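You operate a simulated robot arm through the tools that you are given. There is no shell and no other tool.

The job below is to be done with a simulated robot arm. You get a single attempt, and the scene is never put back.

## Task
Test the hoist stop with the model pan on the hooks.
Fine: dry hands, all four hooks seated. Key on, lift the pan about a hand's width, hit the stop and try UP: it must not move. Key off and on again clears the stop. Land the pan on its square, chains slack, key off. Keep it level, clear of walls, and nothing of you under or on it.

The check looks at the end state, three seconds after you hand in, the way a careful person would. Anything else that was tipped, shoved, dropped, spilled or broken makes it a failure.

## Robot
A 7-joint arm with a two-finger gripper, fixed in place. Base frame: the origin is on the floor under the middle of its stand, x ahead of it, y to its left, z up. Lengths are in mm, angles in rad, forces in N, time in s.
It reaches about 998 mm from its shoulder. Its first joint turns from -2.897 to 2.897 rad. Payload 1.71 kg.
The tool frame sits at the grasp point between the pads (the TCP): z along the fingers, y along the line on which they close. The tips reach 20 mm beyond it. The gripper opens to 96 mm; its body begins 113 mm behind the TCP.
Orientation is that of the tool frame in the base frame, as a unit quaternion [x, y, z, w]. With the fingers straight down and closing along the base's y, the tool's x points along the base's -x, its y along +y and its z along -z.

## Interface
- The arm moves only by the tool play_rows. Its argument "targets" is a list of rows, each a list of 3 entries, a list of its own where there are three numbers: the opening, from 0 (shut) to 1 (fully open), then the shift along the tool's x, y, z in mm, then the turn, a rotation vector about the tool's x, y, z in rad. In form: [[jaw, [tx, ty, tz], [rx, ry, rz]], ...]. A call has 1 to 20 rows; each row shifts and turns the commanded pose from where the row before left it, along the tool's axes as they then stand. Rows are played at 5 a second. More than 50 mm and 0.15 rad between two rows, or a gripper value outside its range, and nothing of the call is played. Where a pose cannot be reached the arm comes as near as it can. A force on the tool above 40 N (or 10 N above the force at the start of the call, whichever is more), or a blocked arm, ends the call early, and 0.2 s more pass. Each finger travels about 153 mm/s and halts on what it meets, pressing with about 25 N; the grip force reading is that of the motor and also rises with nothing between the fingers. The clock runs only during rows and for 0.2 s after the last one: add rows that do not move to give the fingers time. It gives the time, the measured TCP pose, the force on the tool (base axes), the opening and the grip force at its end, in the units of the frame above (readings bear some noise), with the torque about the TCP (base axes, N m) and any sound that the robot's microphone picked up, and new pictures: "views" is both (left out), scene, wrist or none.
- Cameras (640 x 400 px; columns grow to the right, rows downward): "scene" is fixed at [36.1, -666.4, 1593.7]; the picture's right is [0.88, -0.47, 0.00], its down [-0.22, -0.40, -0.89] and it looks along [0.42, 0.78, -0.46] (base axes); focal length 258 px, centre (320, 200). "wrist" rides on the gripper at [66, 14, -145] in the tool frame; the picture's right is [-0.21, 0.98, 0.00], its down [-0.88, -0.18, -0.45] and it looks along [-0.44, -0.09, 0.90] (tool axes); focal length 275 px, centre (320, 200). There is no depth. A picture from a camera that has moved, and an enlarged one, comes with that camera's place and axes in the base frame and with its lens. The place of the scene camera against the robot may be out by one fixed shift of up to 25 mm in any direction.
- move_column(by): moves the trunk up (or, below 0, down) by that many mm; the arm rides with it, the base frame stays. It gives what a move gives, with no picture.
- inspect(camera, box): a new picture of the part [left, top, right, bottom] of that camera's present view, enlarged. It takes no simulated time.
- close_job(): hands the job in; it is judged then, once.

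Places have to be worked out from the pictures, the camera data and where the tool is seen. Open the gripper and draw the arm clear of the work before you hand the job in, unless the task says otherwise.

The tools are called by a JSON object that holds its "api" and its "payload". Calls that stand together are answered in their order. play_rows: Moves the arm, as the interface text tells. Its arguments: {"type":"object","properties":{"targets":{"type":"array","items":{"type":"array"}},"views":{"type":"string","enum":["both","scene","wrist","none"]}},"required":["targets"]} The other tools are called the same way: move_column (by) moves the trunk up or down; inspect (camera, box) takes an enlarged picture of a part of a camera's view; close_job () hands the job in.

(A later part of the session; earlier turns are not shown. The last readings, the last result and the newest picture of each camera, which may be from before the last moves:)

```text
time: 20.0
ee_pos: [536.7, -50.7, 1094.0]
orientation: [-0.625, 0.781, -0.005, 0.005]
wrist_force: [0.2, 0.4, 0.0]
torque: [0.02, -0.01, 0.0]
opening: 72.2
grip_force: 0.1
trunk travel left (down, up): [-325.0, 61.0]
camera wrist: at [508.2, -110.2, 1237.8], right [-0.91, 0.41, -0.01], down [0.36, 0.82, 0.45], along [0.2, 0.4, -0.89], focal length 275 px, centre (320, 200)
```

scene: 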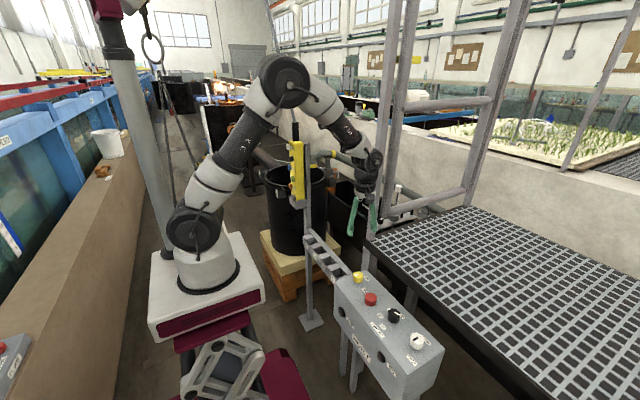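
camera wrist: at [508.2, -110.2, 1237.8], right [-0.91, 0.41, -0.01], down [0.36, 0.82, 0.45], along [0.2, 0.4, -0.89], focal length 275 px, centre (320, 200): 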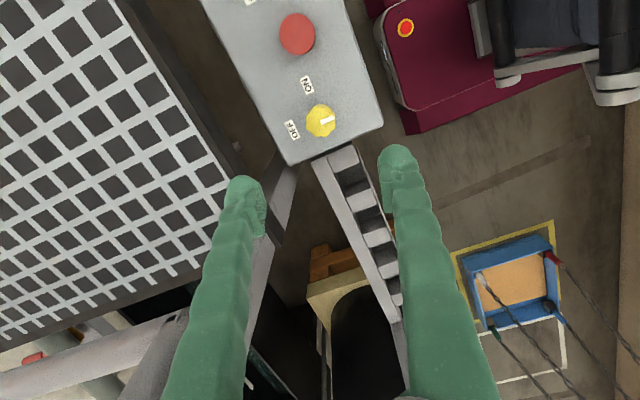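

The key knob is straight below the TCP (projects at (320,121), seen at (321,121)), and the pan is visible in the same picture. Zooming on the key to confirm its angle before gripping.

{"api": "inspect", "payload": {"camera": "wrist", "box": [270, 65, 370, 155]}}

{"api": "inspect", "payload": {"camera": "scene", "box": [340, 265, 380, 295]}}

{"api": "inspect", "payload": {"camera": "scene", "box": [130, 0, 190, 80]}}

{"api": "inspect", "payload": {"camera": "wrist", "box": [430, 200, 610, 380]}}

```text
4.44 times, centred on (320, 110) of wrist
camera zoom: at [508.2, -110.2, 1237.8], right [-0.91, 0.41, -0.01], down [0.36, 0.82, 0.45], along [0.2, 0.4, -0.89], focal length 1224 px, centre (320, 600)
```

zoom: 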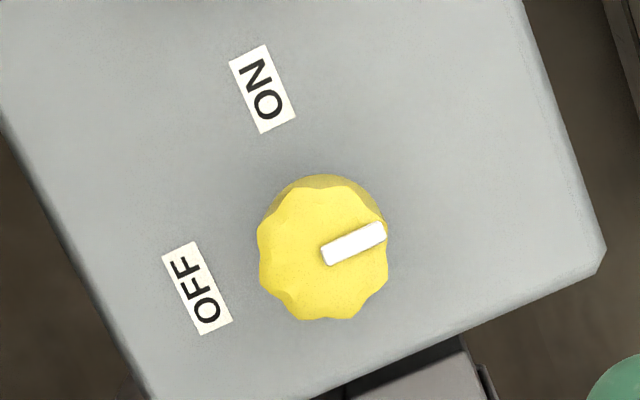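

```text
13.33 times, centred on (360, 280) of scene
camera zoom: at [36.1, -666.4, 1593.7], right [0.88, -0.47, 0.0], down [-0.22, -0.4, -0.89], along [0.42, 0.78, -0.46], focal length 3445 px, centre (-213, -867)
```

zoom: 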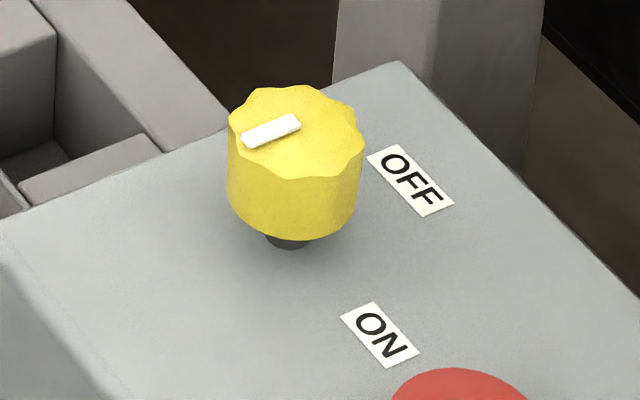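

```text
5.00 times, centred on (160, 40) of scene
camera zoom: at [36.1, -666.4, 1593.7], right [0.88, -0.47, 0.0], down [-0.22, -0.4, -0.89], along [0.42, 0.78, -0.46], focal length 1292 px, centre (1120, 1000)
```

zoom: 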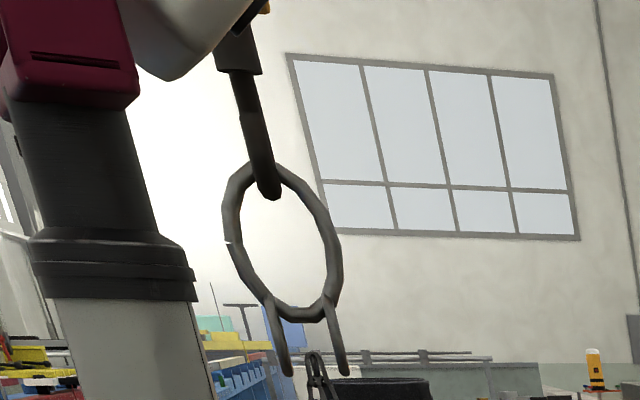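

```text
2.22 times, centred on (520, 290) of wrist
camera zoom: at [508.2, -110.2, 1237.8], right [-0.91, 0.41, -0.01], down [0.36, 0.82, 0.45], along [0.2, 0.4, -0.89], focal length 612 px, centre (-124, 0)
```

zoom: 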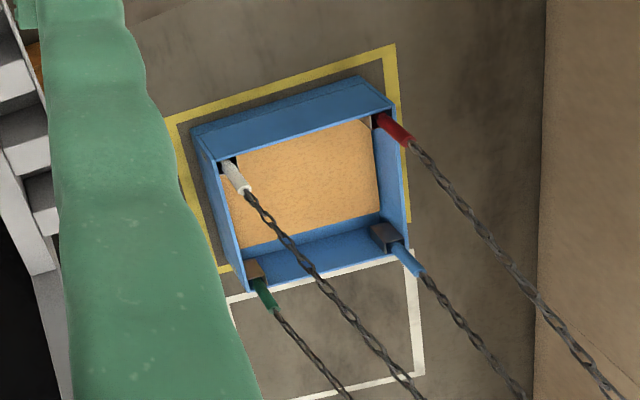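

The key's stripe lies exactly opposite the OFF label (it is off, lamp dark); OFF→ON is a quarter turn clockwise seen from above. I descend over the knob, stopping with the tips just above the panel.

{"api": "play_rows", "payload": {"targets": [[0.75, [0, 0, 45], [0, 0, 0]], [0.75, [0, 0, 45], [0, 0, 0]], [0.75, [0, 0, 45], [0, 0, 0]], [0.75, [0, 0, 40], [0, 0, 0]], [0.75, [0, 0, 20], [0, 0, 0]], [0.75, [0, 0, 10], [0, 0, 0]], [0.75, [0, 0, 0], [0, 0, 0]]], "views": "both"}}

```text
time: 21.6
ee_pos: [539.7, -49.6, 887.7]
orientation: [-0.625, 0.781, -0.005, 0.006]
wrist_force: [0.2, -0.6, 0.2]
torque: [0.0, -0.03, -0.03]
opening: 71.9
grip_force: 0.0
trunk travel left (down, up): [-325.0, 61.0]
camera wrist: at [510.6, -110.0, 1032.5], right [-0.91, 0.41, -0.01], down [0.36, 0.81, 0.45], along [0.2, 0.4, -0.89], focal length 275 px, centre (320, 200)
```

scene: 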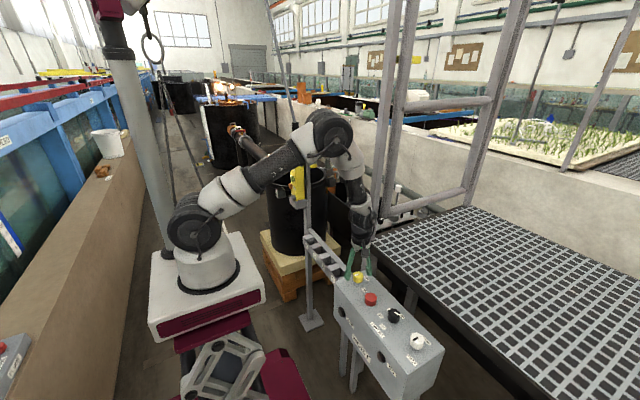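
wrist: 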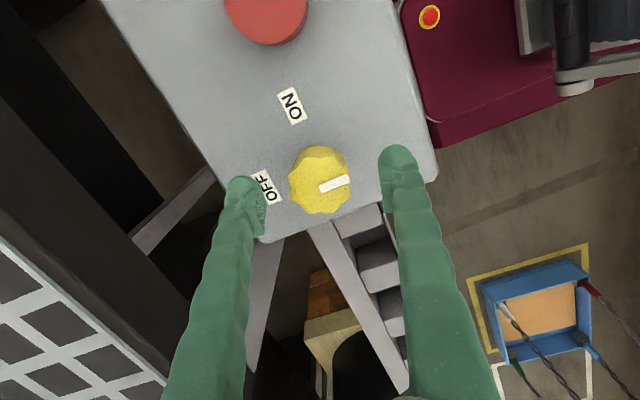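

Knob is between the fingers. I check the tip heights against the panel with zooms before closing.

{"api": "inspect", "payload": {"camera": "wrist", "box": [210, 110, 430, 250]}}

{"api": "inspect", "payload": {"camera": "scene", "box": [335, 235, 395, 300]}}

```text
2.86 times, centred on (320, 180) of wrist
camera zoom: at [510.6, -110.0, 1032.5], right [-0.91, 0.41, -0.01], down [0.36, 0.81, 0.45], along [0.2, 0.4, -0.89], focal length 786 px, centre (320, 257)
```

zoom: 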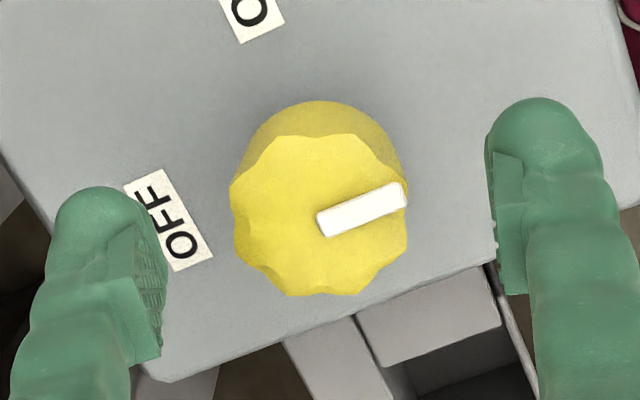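

```text
6.15 times, centred on (365, 268) of scene
camera zoom: at [36.1, -666.4, 1593.7], right [0.88, -0.47, 0.0], down [-0.22, -0.4, -0.89], along [0.42, 0.78, -0.46], focal length 1590 px, centre (43, -215)
```

zoom: 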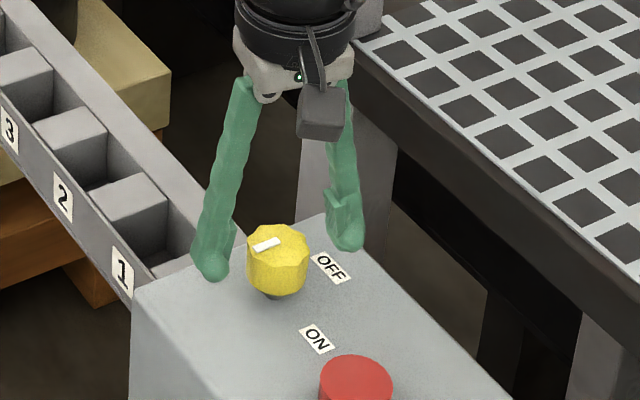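

Fingertips are beside the knob at mid height. I lower 5 mm and close on the knob.

{"api": "play_rows", "payload": {"targets": [[0.75, [0, 0, 5], [0, 0, 0]], [0.55, [0, 0, 0], [0, 0, 0]], [0.4, [0, 0, 0], [0, 0, 0]], [0.3, [0, 0, 0], [0, 0, 0]], [0.2, [0, 0, 0], [0, 0, 0]], [0.2, [0, 0, 0], [0, 0, 0]]], "views": "wrist"}}

```text
time: 23.0
ee_pos: [540.3, -49.3, 882.2]
orientation: [-0.625, 0.78, -0.004, 0.006]
wrist_force: [-3.4, 0.4, -0.8]
torque: [0.01, 0.07, -0.02]
opening: 36.8
grip_force: 34.9
trunk travel left (down, up): [-325.0, 61.0]
camera wrist: at [510.8, -110.4, 1027.2], right [-0.91, 0.41, -0.01], down [0.37, 0.81, 0.45], along [0.2, 0.4, -0.89], focal length 275 px, centre (320, 200)
```

wrist: 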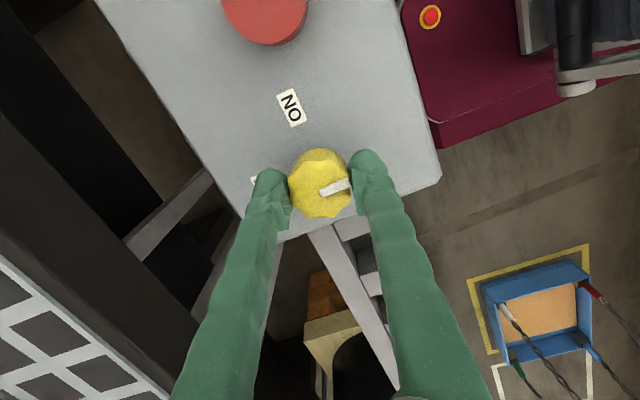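

Knob gripped (36.8 mm). I turn a small amount clockwise (0.3 rad) and check torque and whether the knob follows.

{"api": "play_rows", "payload": {"targets": [[0.2, [0, 0, 0], [0, 0, 0.1]], [0.2, [0, 0, 0], [0, 0, 0.1]], [0.2, [0, 0, 0], [0, 0, 0.1]], [0.2, [0, 0, 0], [0, 0, 0]]], "views": "both"}}

```text
time: 24.0
ee_pos: [539.7, -50.0, 882.7]
orientation: [-0.501, 0.865, -0.004, 0.007]
wrist_force: [-8.0, 0.4, 2.0]
torque: [-0.03, 0.22, 0.51]
opening: 36.8
grip_force: 34.6
trunk travel left (down, up): [-325.0, 61.0]
camera wrist: at [493.8, -99.6, 1026.7], right [-0.75, 0.67, -0.01], down [0.59, 0.67, 0.45], along [0.31, 0.33, -0.89], focal length 275 px, centre (320, 200)
```

scene: 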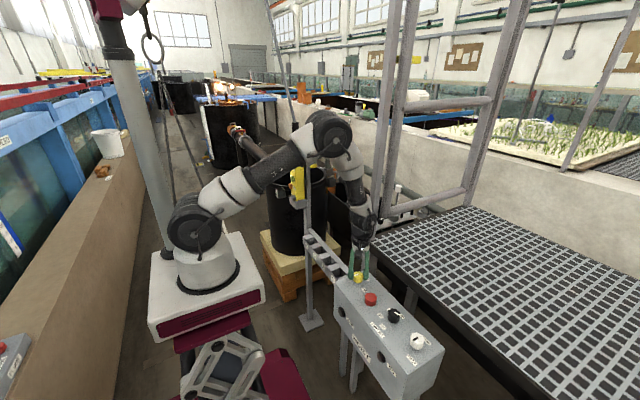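
wrist: 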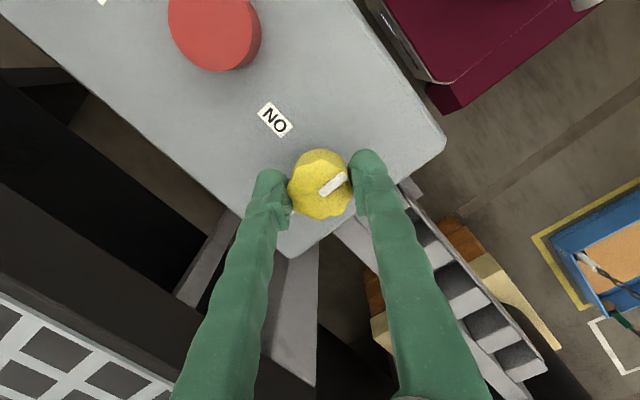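

The stripe stayed put in the world while the fingers turned: the knob did not follow clockwise (torque 0.5 N m, fingers slipped). I try back the other way gently by the same amount to see if it follows there.

{"api": "inspect", "payload": {"camera": "wrist", "box": [250, 90, 390, 230]}}

{"api": "play_rows", "payload": {"targets": [[0.2, [0, 0, 0], [0, 0, -0.1]], [0.2, [0, 0, 0], [0, 0, -0.1]], [0.2, [0, 0, 0], [0, 0, -0.1]], [0.2, [0, 0, 0], [0, 0, 0]]], "views": "both"}}

{"api": "inspect", "payload": {"camera": "wrist", "box": [250, 90, 390, 230]}}

```text
2.86 times, centred on (320, 160) of wrist
camera zoom: at [493.8, -99.6, 1026.7], right [-0.75, 0.67, -0.01], down [0.59, 0.67, 0.45], along [0.31, 0.33, -0.89], focal length 786 px, centre (320, 314)
```

zoom: 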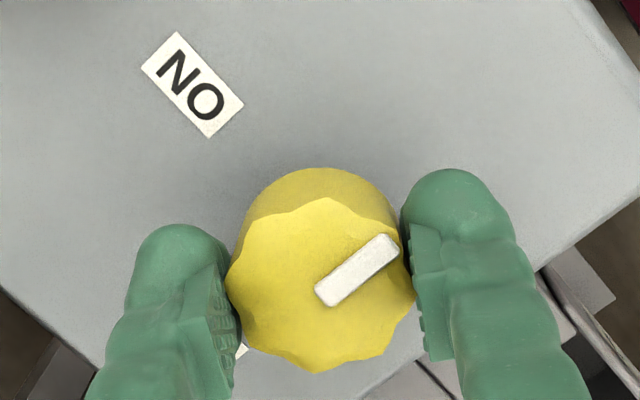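

```text
time: 25.0
ee_pos: [539.4, -49.4, 882.5]
orientation: [-0.625, 0.781, -0.004, 0.006]
wrist_force: [-10.3, 1.2, 1.6]
torque: [-0.02, 0.13, 0.03]
opening: 36.5
grip_force: 34.7
trunk travel left (down, up): [-325.0, 61.0]
camera wrist: at [510.8, -110.7, 1026.9], right [-0.91, 0.41, -0.01], down [0.36, 0.82, 0.45], along [0.2, 0.41, -0.89], focal length 275 px, centre (320, 200)
```

scene: 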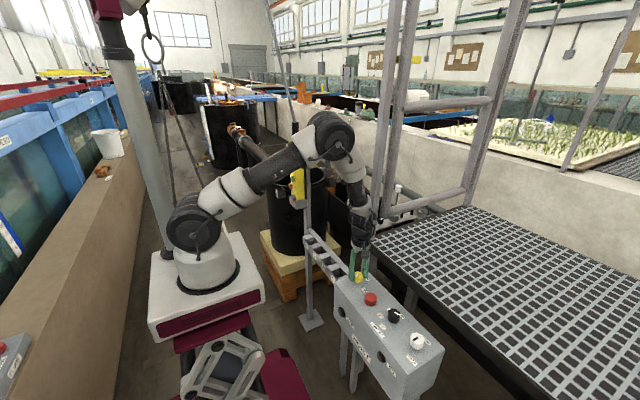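
wrist: 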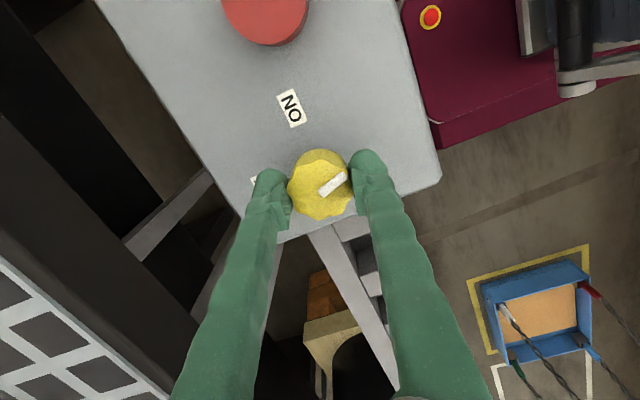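

```text
2.86 times, centred on (320, 160) of wrist
camera zoom: at [510.8, -110.7, 1026.9], right [-0.91, 0.41, -0.01], down [0.36, 0.82, 0.45], along [0.2, 0.41, -0.89], focal length 786 px, centre (320, 314)
```

zoom: 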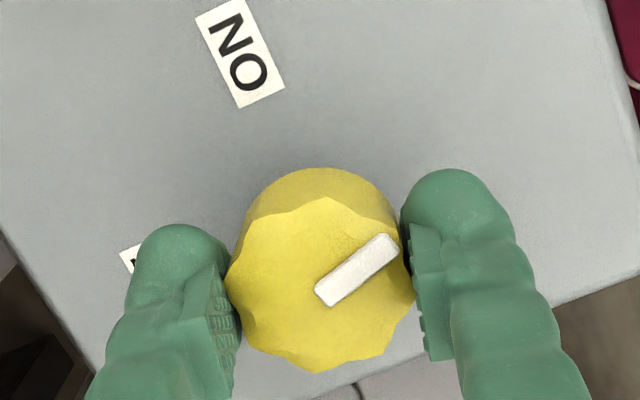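

Turning counter-clockwise the knob follows freely (it had been at its clockwise end stop). So ON is reached counter-clockwise with the stripe pointing at "ON". I release, rise above the knob, and re-grip with more wrist travel available.

{"api": "play_rows", "payload": {"targets": [[0.5, [0, 0, 0], [0, 0, 0]], [0.75, [0, 0, 0], [0, 0, 0]], [0.75, [0, 0, 0], [0, 0, 0]], [0.75, [0, 0, -20], [0, 0, 0]], [0.75, [0, 0, -20], [0, 0, 0]], [0.75, [0, 0, 0], [0, 0, 0.15]], [0.75, [0, 0, 0], [0, 0, 0.15]], [0.75, [0, 0, 0], [0, 0, 0.15]], [0.75, [0, 0, 0], [0, 0, 0.15]], [0.75, [0, 0, 0], [0, 0, 0.15]], [0.75, [0, 0, 0], [0, 0, 0.15]], [0.75, [0, 0, 0], [0, 0, 0.15]], [0.75, [0, 0, 0], [0, 0, 0.15]], [0.75, [0, 0, 0], [0, 0, 0]]], "views": "both"}}

{"api": "inspect", "payload": {"camera": "scene", "box": [335, 235, 395, 300]}}

```text
time: 28.0
ee_pos: [540.7, -49.9, 922.4]
orientation: [-0.075, 0.997, -0.001, 0.007]
wrist_force: [-0.4, -0.6, 0.6]
torque: [0.02, 0.03, -0.01]
opening: 72.1
grip_force: 0.1
trunk travel left (down, up): [-325.0, 61.0]
camera wrist: at [471.8, -45.1, 1066.2], right [0.06, 1.0, 0.0], down [0.89, -0.05, 0.46], along [0.46, -0.03, -0.89], focal length 275 px, centre (320, 200)
```

scene: 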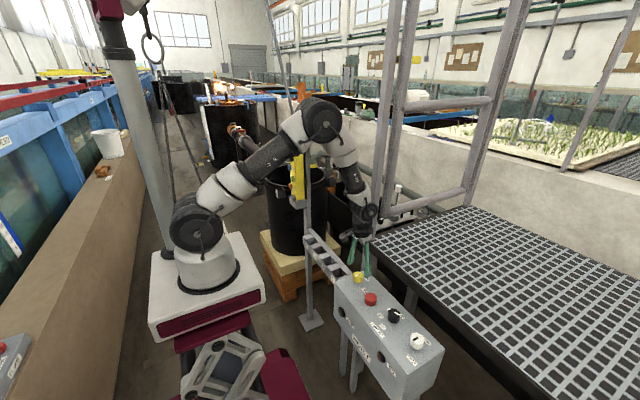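
wrist: 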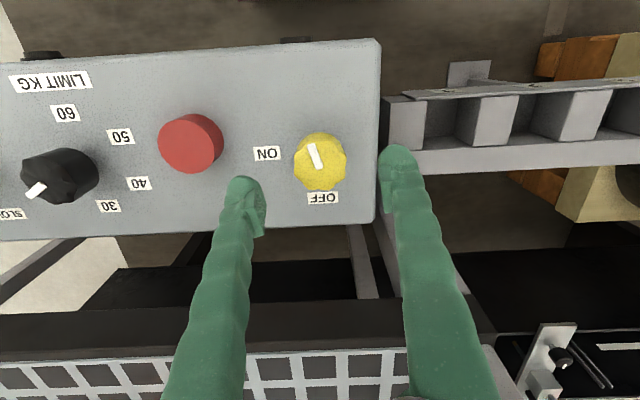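

```text
6.15 times, centred on (365, 268) of scene
camera zoom: at [36.1, -666.4, 1593.7], right [0.88, -0.47, 0.0], down [-0.22, -0.4, -0.89], along [0.42, 0.78, -0.46], focal length 1590 px, centre (43, -215)
```

zoom: 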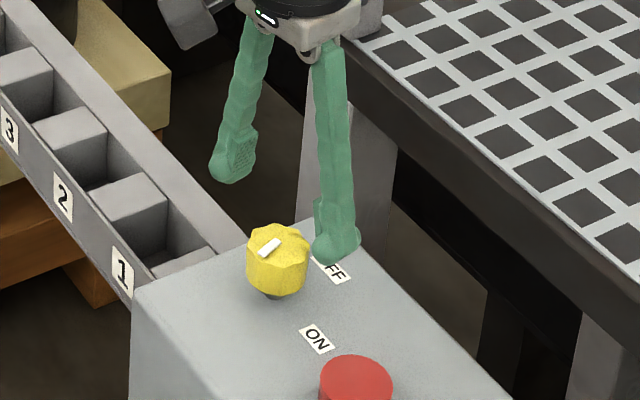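

Knob stays where I left it, stripe now turned partway toward ON. I narrow the jaws to keep the finger off the rack, lower and grip again.

{"api": "play_rows", "payload": {"targets": [[0.56, [3, 0, 0], [0, 0, 0]], [0.56, [0, 0, 0], [0, 0, 0]], [0.56, [0, 0, 15], [0, 0, 0]], [0.56, [0, 0, 15], [0, 0, 0]], [0.56, [0, 0, 10], [0, 0, 0]], [0.4, [0, 0, 0], [0, 0, 0]], [0.3, [0, 0, 0], [0, 0, 0]], [0.2, [0, 0, 0], [0, 0, 0]], [0.2, [0, 0, 0], [0, 0, 0]]], "views": "wrist"}}

```text
time: 30.0
ee_pos: [540.3, -50.7, 882.6]
orientation: [-0.075, 0.997, 0.0, 0.008]
wrist_force: [0.8, 4.2, -5.3]
torque: [0.12, -0.23, -0.02]
opening: 36.8
grip_force: 34.9
trunk travel left (down, up): [-325.0, 61.0]
camera wrist: at [470.6, -45.4, 1026.2], right [0.06, 1.0, 0.0], down [0.89, -0.05, 0.46], along [0.46, -0.02, -0.89], focal length 275 px, centre (320, 200)
```

wrist: 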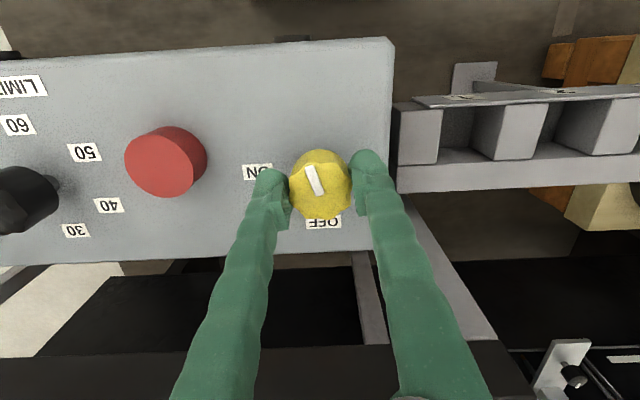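

Gripped. Turning counter-clockwise ~1.0 rad, then check torque, stripe and the ON lamp.

{"api": "play_rows", "payload": {"targets": [[0.2, [0, 0, 0], [0, 0, -0.1]], [0.2, [0, 0, 0], [0, 0, -0.1]], [0.2, [0, 0, 0], [0, 0, -0.1]], [0.2, [0, 0, 0], [0, 0, -0.1]], [0.2, [0, 0, 0], [0, 0, -0.1]], [0.2, [0, 0, 0], [0, 0, -0.1]], [0.2, [0, 0, 0], [0, 0, -0.1]], [0.2, [0, 0, 0], [0, 0, -0.1]], [0.2, [0, 0, 0], [0, 0, -0.1]], [0.2, [0, 0, 0], [0, 0, -0.1]], [0.2, [0, 0, 0], [0, 0, 0]]], "views": "both"}}

{"api": "inspect", "payload": {"camera": "scene", "box": [320, 250, 440, 370]}}

```text
time: 32.4
ee_pos: [540.0, -50.0, 882.1]
orientation: [-0.545, 0.839, -0.004, 0.007]
wrist_force: [13.4, -0.8, 4.7]
torque: [-0.08, -0.11, -0.03]
opening: 36.8
grip_force: 35.3
trunk travel left (down, up): [-325.0, 61.0]
camera wrist: at [498.6, -104.3, 1026.6], right [-0.81, 0.59, -0.01], down [0.52, 0.73, 0.45], along [0.27, 0.36, -0.89], focal length 275 px, centre (320, 200)
```

scene: 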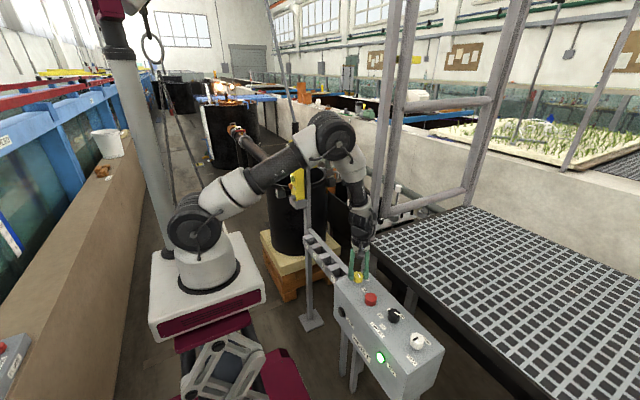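
wrist: 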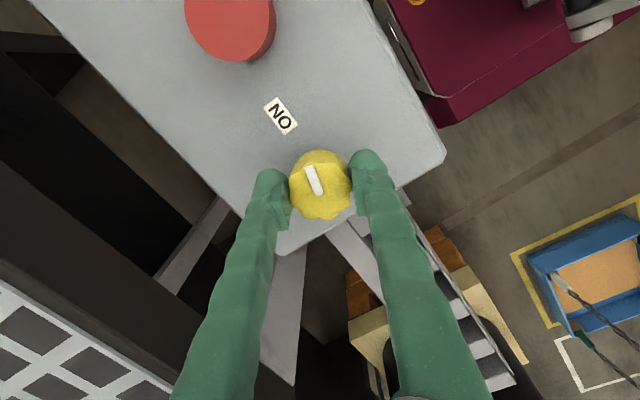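

```text
3.33 times, centred on (380, 310) of scene
camera zoom: at [36.1, -666.4, 1593.7], right [0.88, -0.47, 0.0], down [-0.22, -0.4, -0.89], along [0.42, 0.78, -0.46], focal length 861 px, centre (120, -167)
```

zoom: 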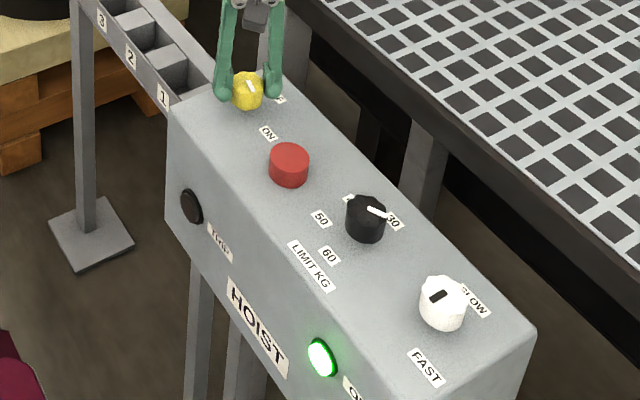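

The ON lamp lights green and the stripe points almost at ON. I nudge a bit further to seat it at its end, then release and rise.

{"api": "play_rows", "payload": {"targets": [[0.2, [0, 0, 0], [0, 0, -0.1]], [0.2, [0, 0, 0], [0, 0, -0.1]], [0.2, [0, 0, 0], [0, 0, 0]]], "views": "wrist"}}

{"api": "play_rows", "payload": {"targets": [[0.4, [0, 0, 0], [0, 0, 0]], [0.6, [0, 0, 0], [0, 0, 0]], [0.75, [0, 0, 0], [0, 0, 0]], [0.75, [0, 0, -20], [0, 0, 0]], [0.75, [0, 0, -40], [0, 0, 0]], [0.5, [0, 0, -45], [0, 0, 0]], [0.2, [0, 0, -45], [0, 0, 0]], [0, [0, 0, -45], [0, 0, 0]], [0, [0, 0, 0], [0, 0, 0]]], "views": "both"}}

{"api": "inspect", "payload": {"camera": "scene", "box": [320, 250, 440, 370]}}

{"api": "inspect", "payload": {"camera": "wrist", "box": [180, 0, 400, 150]}}

```text
time: 33.2
ee_pos: [540.3, -51.0, 882.6]
orientation: [-0.626, 0.78, -0.005, 0.006]
wrist_force: [15.6, -1.1, 5.8]
torque: [0.13, -0.21, 0.0]
opening: 36.9
grip_force: 35.7
trunk travel left (down, up): [-325.0, 61.0]
camera wrist: at [510.4, -111.3, 1026.7], right [-0.91, 0.41, -0.01], down [0.36, 0.82, 0.45], along [0.2, 0.41, -0.89], focal length 275 px, centre (320, 200)
```

wrist: 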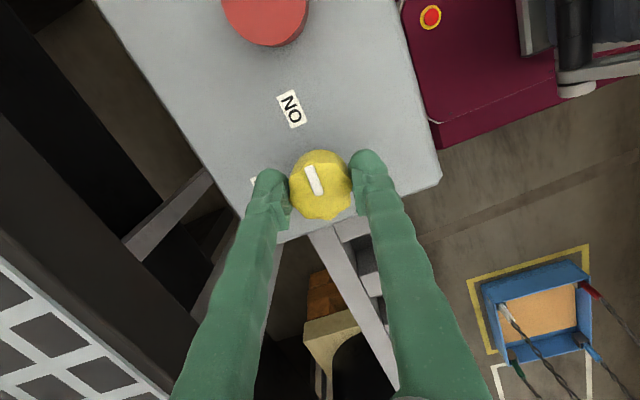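

```text
time: 35.2
ee_pos: [537.4, -51.2, 1077.1]
orientation: [-0.625, 0.78, -0.005, 0.004]
wrist_force: [0.3, 0.6, -0.9]
torque: [0.01, 0.02, 0.02]
opening: 0.0
grip_force: 24.5
trunk travel left (down, up): [-325.0, 61.0]
camera wrist: at [507.8, -110.9, 1222.4], right [-0.91, 0.41, -0.01], down [0.36, 0.82, 0.45], along [0.2, 0.4, -0.89], focal length 275 px, centre (320, 200)
```

scene: 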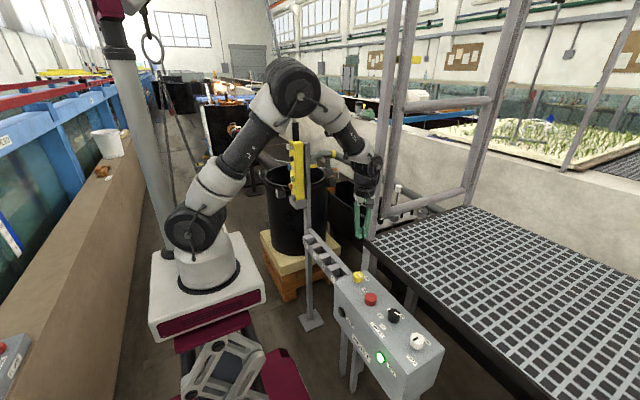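
wrist: 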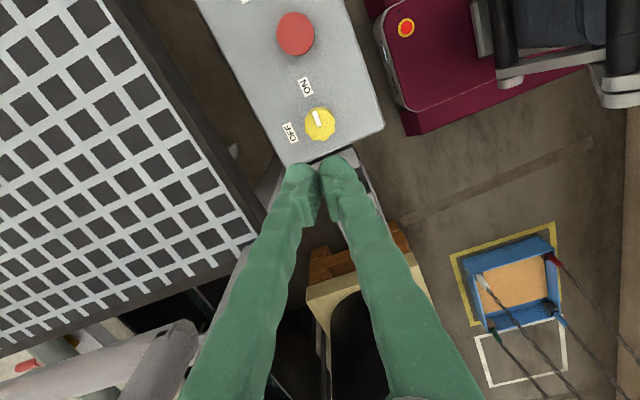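

```text
3.33 times, centred on (380, 310) of scene
camera zoom: at [36.1, -666.4, 1593.7], right [0.88, -0.47, 0.0], down [-0.22, -0.4, -0.89], along [0.42, 0.78, -0.46], focal length 861 px, centre (120, -167)
```

zoom: 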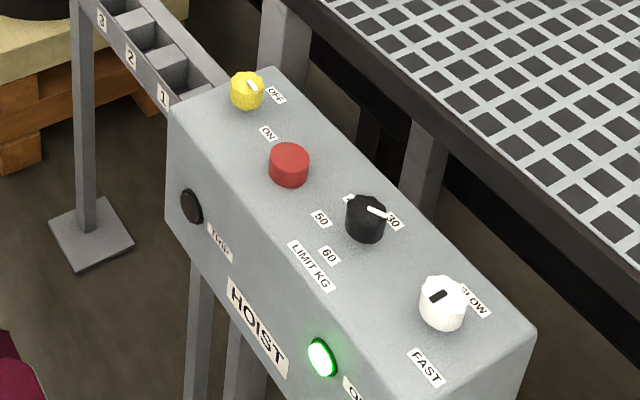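

```text
2.67 times, centred on (290, 75) of wrist
camera zoom: at [507.8, -110.9, 1222.4], right [-0.91, 0.41, -0.01], down [0.36, 0.82, 0.45], along [0.2, 0.4, -0.89], focal length 734 px, centre (400, 533)
```

zoom: 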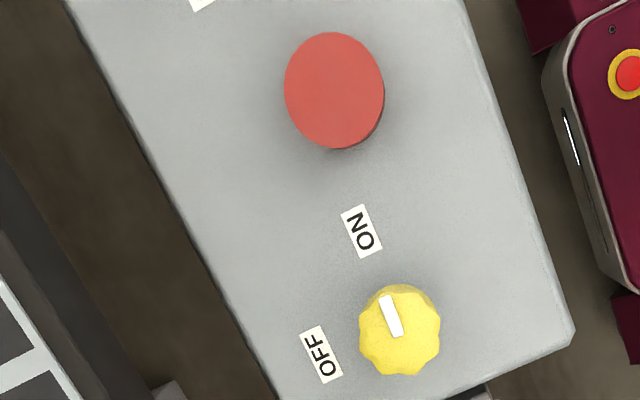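

Key is on, lamp green. Let me look at the white SLOW/FAST and limit knobs closely before pressing UP, so I know the speed to expect.

{"api": "inspect", "payload": {"camera": "scene", "box": [400, 320, 440, 360]}}

{"api": "inspect", "payload": {"camera": "scene", "box": [370, 295, 410, 335]}}

{"api": "inspect", "payload": {"camera": "scene", "box": [140, 20, 170, 80]}}

{"api": "inspect", "payload": {"camera": "wrist", "box": [440, 210, 580, 350]}}

```text
10.00 times, centred on (420, 340) of scene
camera zoom: at [36.1, -666.4, 1593.7], right [0.88, -0.47, 0.0], down [-0.22, -0.4, -0.89], along [0.42, 0.78, -0.46], focal length 2584 px, centre (-680, -1200)
```

zoom: 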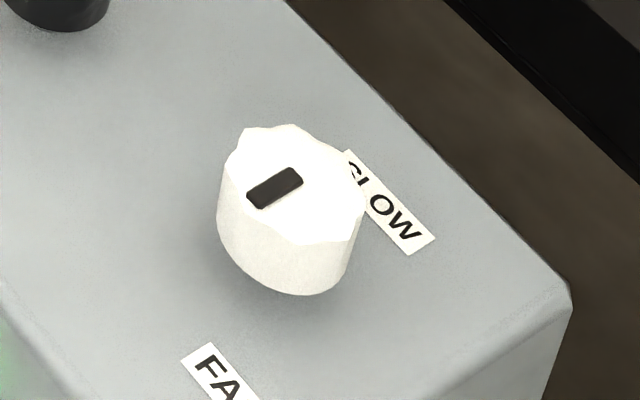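

```text
10.00 times, centred on (390, 315) of scene
camera zoom: at [36.1, -666.4, 1593.7], right [0.88, -0.47, 0.0], down [-0.22, -0.4, -0.89], along [0.42, 0.78, -0.46], focal length 2584 px, centre (-380, -950)
```

zoom: 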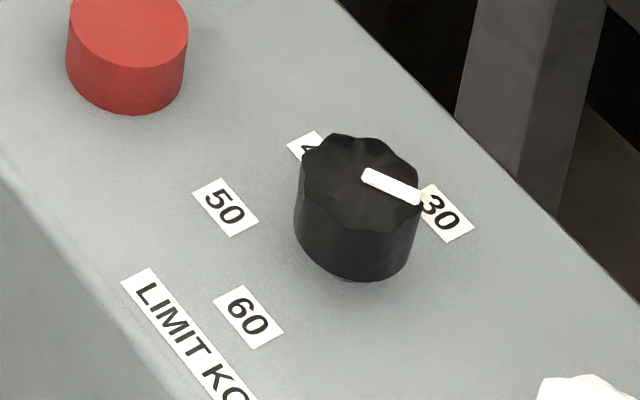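

```text
6.67 times, centred on (155, 50) of scene
camera zoom: at [36.1, -666.4, 1593.7], right [0.88, -0.47, 0.0], down [-0.22, -0.4, -0.89], along [0.42, 0.78, -0.46], focal length 1723 px, centre (1420, 1200)
```

zoom: 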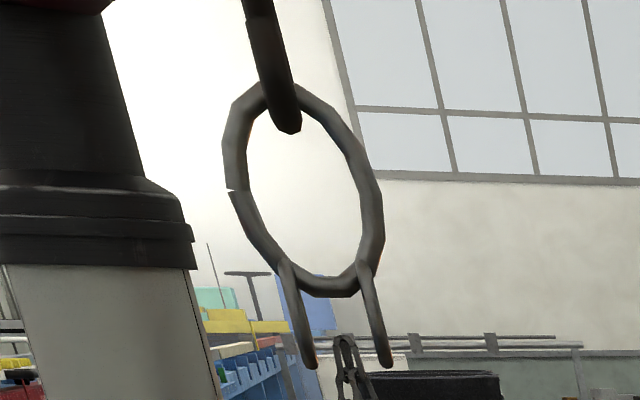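

```text
2.86 times, centred on (510, 280) of wrist
camera zoom: at [507.8, -110.9, 1222.4], right [-0.91, 0.41, -0.01], down [0.36, 0.82, 0.45], along [0.2, 0.4, -0.89], focal length 786 px, centre (-223, -29)
```

zoom: 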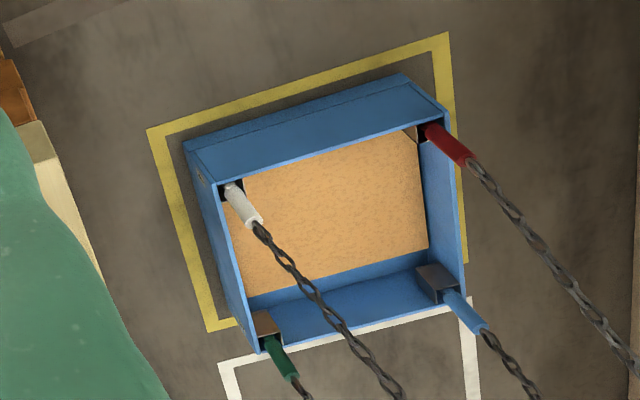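

White knob sits the same way as the key did in its first position, i.e. SLOW. Now I rise, turn back and travel to in front of the pendant with closed fingers.

{"api": "play_rows", "payload": {"targets": [[0, [0, 0, -21], [0, 0, 0.15]], [0, [0, 0, -21], [0, 0, 0.15]], [0, [0, 0, -21], [0, 0, 0.15]], [0, [0, 0, -21], [0, 0, 0.15]], [0, [0, 0, -21], [0, 0, 0.15]], [0, [0, 0, -21], [0, 0, 0.15]], [0, [0, 0, -21], [0, 0, 0.15]], [0, [0, 0, -21], [0, 0, 0.15]], [0, [0, 0, -21], [0, 0, 0.15]], [0, [16, 45, 0], [0, 0, 0]], [0, [16, 45, 0], [0, 0, 0]], [0, [16, 45, 0], [0, 0, 0]], [0, [16, 45, 0], [0, 0, 0]], [0, [16, 45, 0], [0, 0, 0]], [0, [16, 45, 0], [0, 0, 0]], [0, [16, 45, 0], [0, 0, 0]], [0, [16, 45, 0], [0, 0, 0]], [0, [16, 45, 0], [0, 0, 0]], [0, [16, 45, 0], [0, 0, 0]]], "views": "none"}}

{"api": "play_rows", "payload": {"targets": [[0, [0, 0, 0], [0, -0.15, 0]], [0, [0, 0, 0], [0, -0.15, 0]], [0, [0, 0, 0], [0, -0.15, 0]], [0, [0, 0, 0], [0, -0.15, 0]], [0, [0, 0, 0], [0, -0.15, 0]], [0, [0, 0, 0], [0, -0.15, 0]], [0, [0, 0, 0], [0, -0.15, 0]], [0, [0, 0, 0], [0, -0.15, 0]], [0, [0, 0, 0], [0, -0.15, 0]], [0, [0, 0, 0], [0, -0.15, 0]], [0, [0, 0, 0], [0, -0.07, 0]], [0, [0, 0, 0], [0, 0, 0]]], "views": "both"}}

```text
time: 39.2
ee_pos: [370.2, 400.2, 1260.2]
orientation: [-0.001, 1.0, -0.001, 0.007]
wrist_force: [-0.4, -0.2, -0.6]
torque: [-0.04, 0.02, -0.01]
opening: 0.2
grip_force: 25.1
trunk travel left (down, up): [-325.0, 61.0]
```

```text
time: 41.8
ee_pos: [372.3, 398.7, 1264.4]
orientation: [-0.001, 0.703, 0.001, 0.712]
wrist_force: [-0.1, -0.1, -0.4]
torque: [-0.01, -0.04, 0.04]
opening: 0.0
grip_force: 24.7
trunk travel left (down, up): [-325.0, 61.0]
camera wrist: at [227.8, 413.1, 1196.2], right [-0.01, 0.98, 0.21], down [-0.46, -0.19, 0.87], along [0.89, -0.09, 0.45], focal length 275 px, centre (320, 200)
```

scene: 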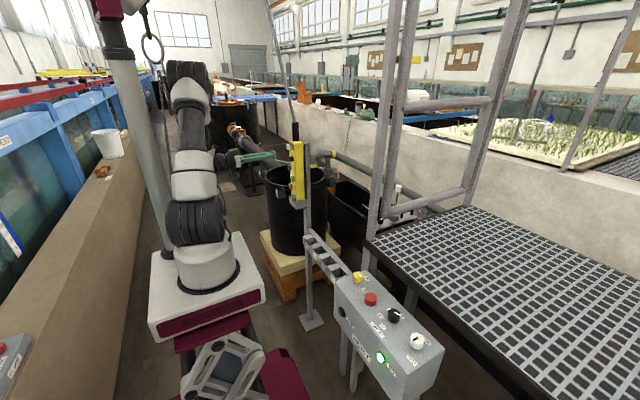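
wrist: 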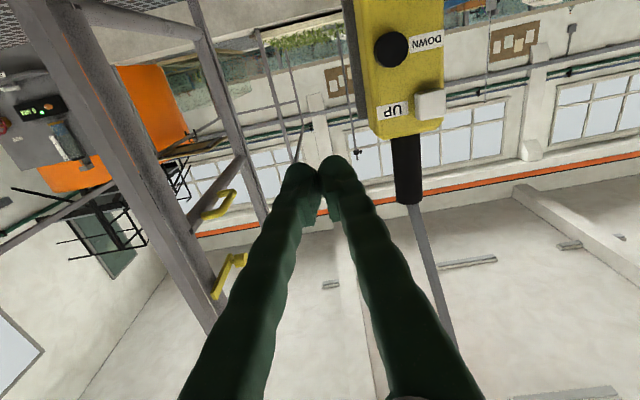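

White UP at ≈(491,506,1255), black DOWN at ≈(492,475,1202). I align with the white button and approach to ~12 mm from it.

{"api": "play_rows", "payload": {"targets": [[0, [3, 36, 0], [0, 0, 0]], [0, [3, 36, 0], [0, 0, 0]], [0, [3, 35.5, 0], [0, 0, 0]], [0, [0, 0, 30], [0, 0, 0]], [0, [0, 0, 30], [0, 0, 0]], [0, [0, 0, 24], [0, 0, 0]], [0, [0, 0, 0], [0, 0, 0]]], "views": "both"}}

{"api": "inspect", "payload": {"camera": "wrist", "box": [240, 80, 400, 220]}}

{"api": "inspect", "payload": {"camera": "scene", "box": [240, 110, 320, 210]}}

{"api": "inspect", "payload": {"camera": "scene", "box": [140, 20, 170, 80]}}

```text
time: 43.4
ee_pos: [453.3, 506.4, 1256.4]
orientation: [-0.001, 0.702, 0.0, 0.712]
wrist_force: [0.1, 0.0, 0.0]
torque: [0.01, 0.02, 0.0]
opening: 0.0
grip_force: 25.1
trunk travel left (down, up): [-325.0, 61.0]
camera wrist: at [310.4, 520.9, 1188.3], right [-0.01, 0.98, 0.21], down [-0.46, -0.18, 0.87], along [0.89, -0.09, 0.45], focal length 275 px, centre (320, 200)
```

scene: 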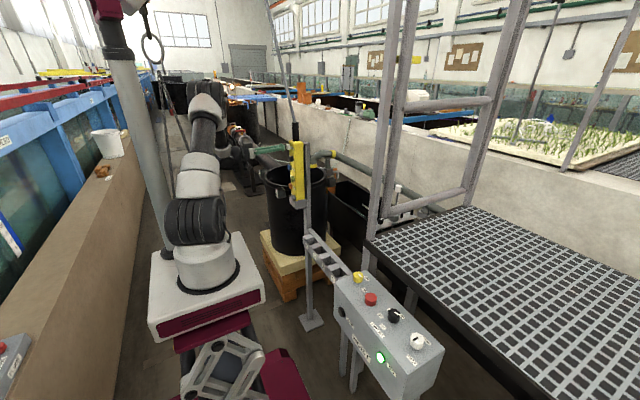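
wrist: 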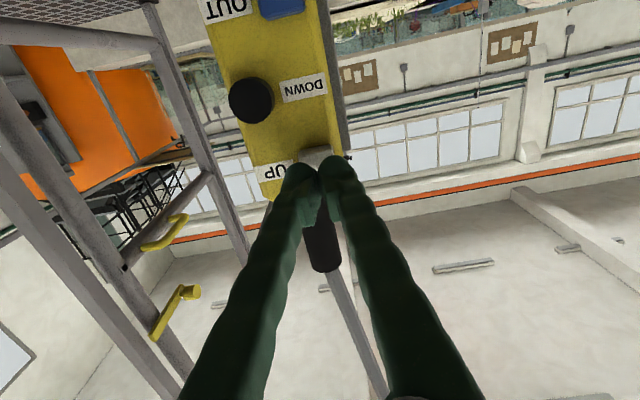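

```text
2.86 times, centred on (320, 150) of wrist
camera zoom: at [310.4, 520.9, 1188.3], right [-0.01, 0.98, 0.21], down [-0.46, -0.18, 0.87], along [0.89, -0.09, 0.45], focal length 786 px, centre (320, 343)
```

zoom: 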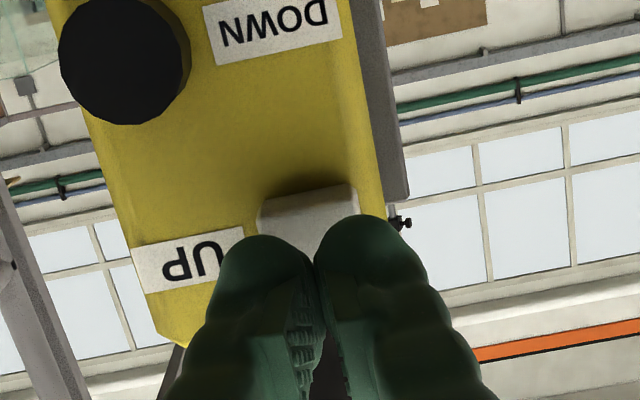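

```text
4.00 times, centred on (280, 160) of scene
camera zoom: at [36.1, -666.4, 1593.7], right [0.88, -0.47, 0.0], down [-0.22, -0.4, -0.89], along [0.42, 0.78, -0.46], focal length 1034 px, centre (480, 360)
```

zoom: 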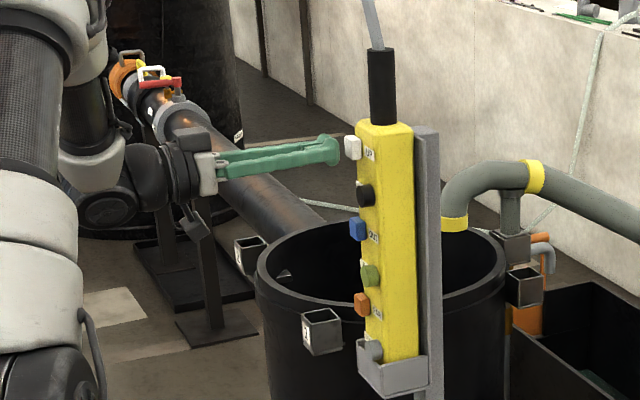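

```text
6.67 times, centred on (155, 50) of scene
camera zoom: at [36.1, -666.4, 1593.7], right [0.88, -0.47, 0.0], down [-0.22, -0.4, -0.89], along [0.42, 0.78, -0.46], focal length 1723 px, centre (1420, 1200)
```

zoom: 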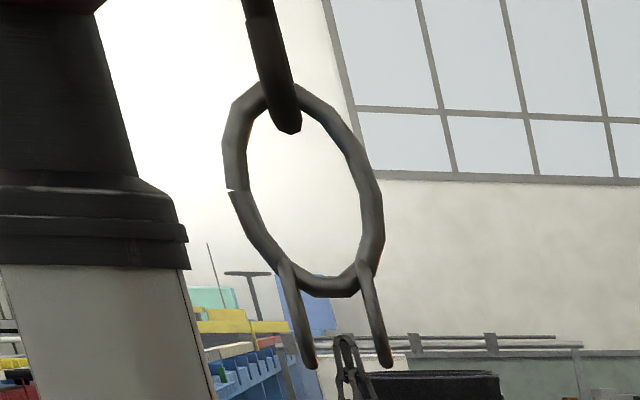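

Aligned on the white button, tips about 15 mm away; ring reference noted (ring bottom at row 296 in the 6.67x view). I feel for contact in small steps.

{"api": "play_rows", "payload": {"targets": [[0, [0, 0, 5], [0, 0, 0]], [0, [0, 0, 5], [0, 0, 0]], [0, [0, 0, 3], [0, 0, 0]]], "views": "wrist"}}

{"api": "inspect", "payload": {"camera": "scene", "box": [280, 130, 305, 160]}}

```text
time: 44.2
ee_pos: [466.5, 505.9, 1256.3]
orientation: [-0.002, 0.703, 0.001, 0.712]
wrist_force: [0.0, 0.9, 0.3]
torque: [-0.02, -0.01, 0.01]
opening: 0.0
grip_force: 25.3
trunk travel left (down, up): [-325.0, 61.0]
camera wrist: at [324.0, 520.6, 1188.2], right [-0.01, 0.98, 0.21], down [-0.46, -0.19, 0.87], along [0.89, -0.09, 0.45], focal length 275 px, centre (320, 200)
```

wrist: 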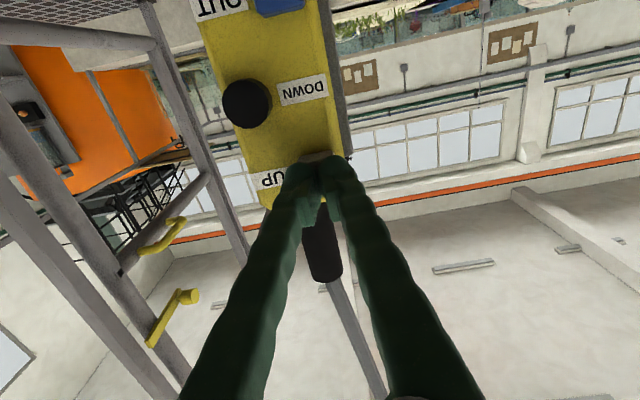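

```text
13.33 times, centred on (292, 145) of scene
camera zoom: at [36.1, -666.4, 1593.7], right [0.88, -0.47, 0.0], down [-0.22, -0.4, -0.89], along [0.42, 0.78, -0.46], focal length 3445 px, centre (687, 933)
```

zoom: 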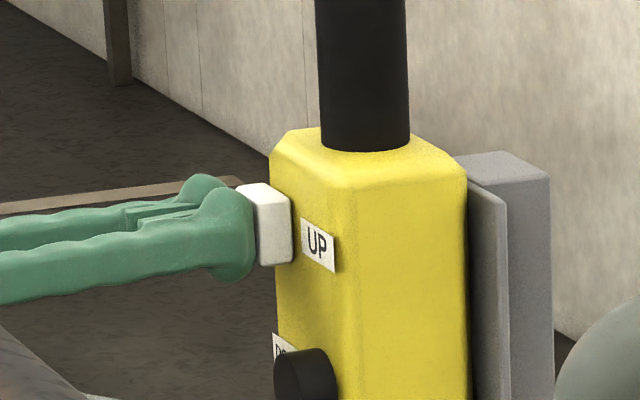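

Tips nearly touching the button, no force yet. I push a few mm, hold one row, and back off in the same call.

{"api": "play_rows", "payload": {"targets": [[0, [0, 0, 3], [0, 0, 0]], [0, [0, 0, 3], [0, 0, 0]], [0, [0, 0, 0], [0, 0, 0]]], "views": "scene"}}

{"api": "inspect", "payload": {"camera": "scene", "box": [280, 130, 305, 160]}}

{"api": "inspect", "payload": {"camera": "scene", "box": [140, 20, 170, 80]}}

```text
time: 45.0
ee_pos: [473.6, 506.3, 1255.5]
orientation: [-0.002, 0.702, 0.001, 0.712]
wrist_force: [-1.0, -0.9, -0.3]
torque: [-0.03, 0.0, -0.01]
opening: 6.0
grip_force: 25.0
trunk travel left (down, up): [-325.0, 61.0]
```

scene: 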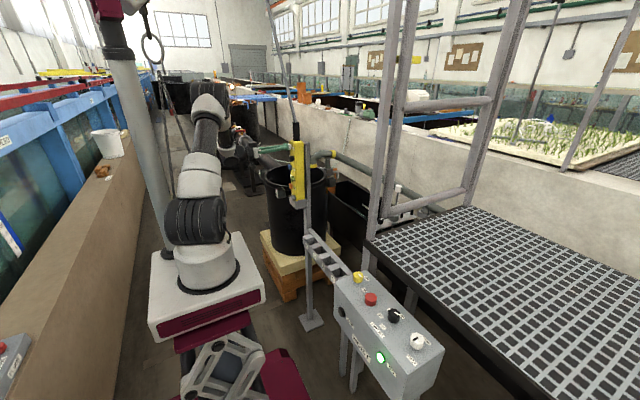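

```text
13.33 times, centred on (292, 145) of scene
camera zoom: at [36.1, -666.4, 1593.7], right [0.88, -0.47, 0.0], down [-0.22, -0.4, -0.89], along [0.42, 0.78, -0.46], focal length 3445 px, centre (687, 933)
```

zoom: 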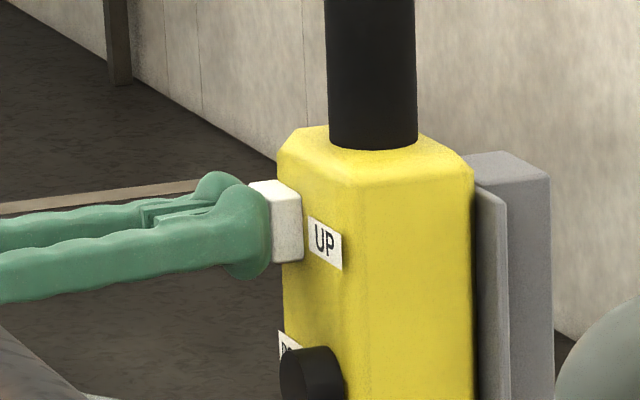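

```text
6.67 times, centred on (155, 50) of scene
camera zoom: at [36.1, -666.4, 1593.7], right [0.88, -0.47, 0.0], down [-0.22, -0.4, -0.89], along [0.42, 0.78, -0.46], focal length 1723 px, centre (1420, 1200)
```

zoom: 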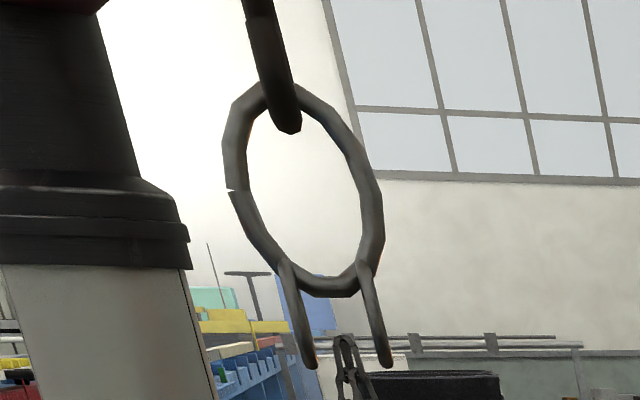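

The pendant itself moved back a few mm and the fingers read 6 mm open; the ring has not moved. Looking at the contact from the wrist camera before pushing more.

{"api": "inspect", "payload": {"camera": "wrist", "box": [270, 110, 370, 210]}}

{"api": "inspect", "payload": {"camera": "scene", "box": [275, 130, 320, 220]}}

{"api": "inspect", "payload": {"camera": "scene", "box": [268, 135, 300, 160]}}

```text
4.00 times, centred on (320, 160) of wrist
camera zoom: at [330.0, 520.3, 1188.5], right [-0.01, 0.98, 0.21], down [-0.46, -0.18, 0.87], along [0.89, -0.09, 0.45], focal length 1101 px, centre (320, 360)
```

zoom: 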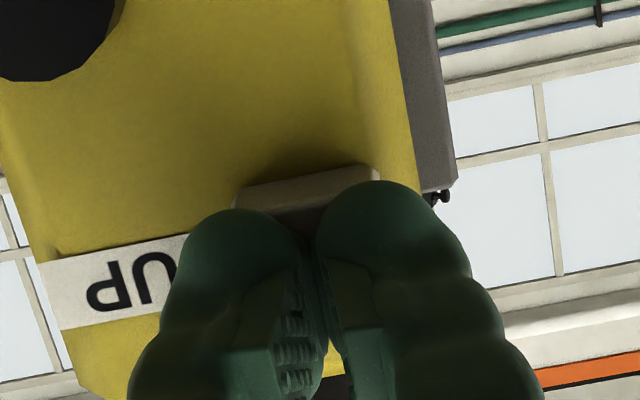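

```text
4.44 times, centred on (298, 175) of scene
camera zoom: at [36.1, -666.4, 1593.7], right [0.88, -0.47, 0.0], down [-0.22, -0.4, -0.89], along [0.42, 0.78, -0.46], focal length 1148 px, centre (420, 311)
```

zoom: 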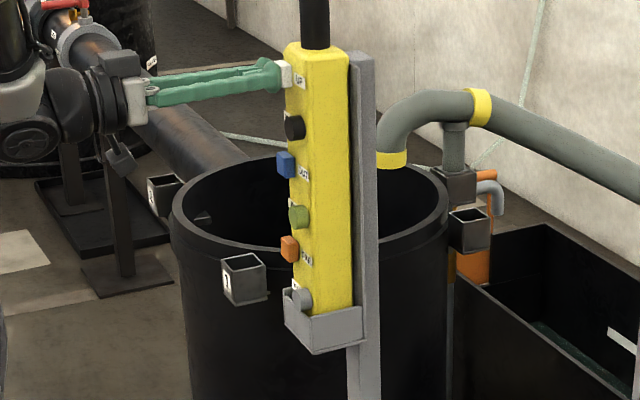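

```text
16.00 times, centred on (284, 148) of scene
camera zoom: at [36.1, -666.4, 1593.7], right [0.88, -0.47, 0.0], down [-0.22, -0.4, -0.89], along [0.42, 0.78, -0.46], focal length 4134 px, centre (896, 1040)
```

zoom: 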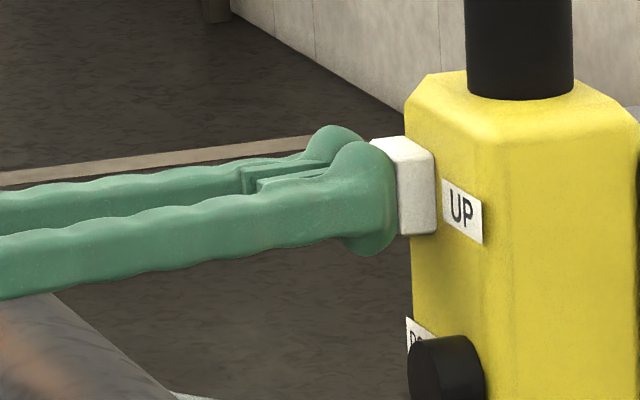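

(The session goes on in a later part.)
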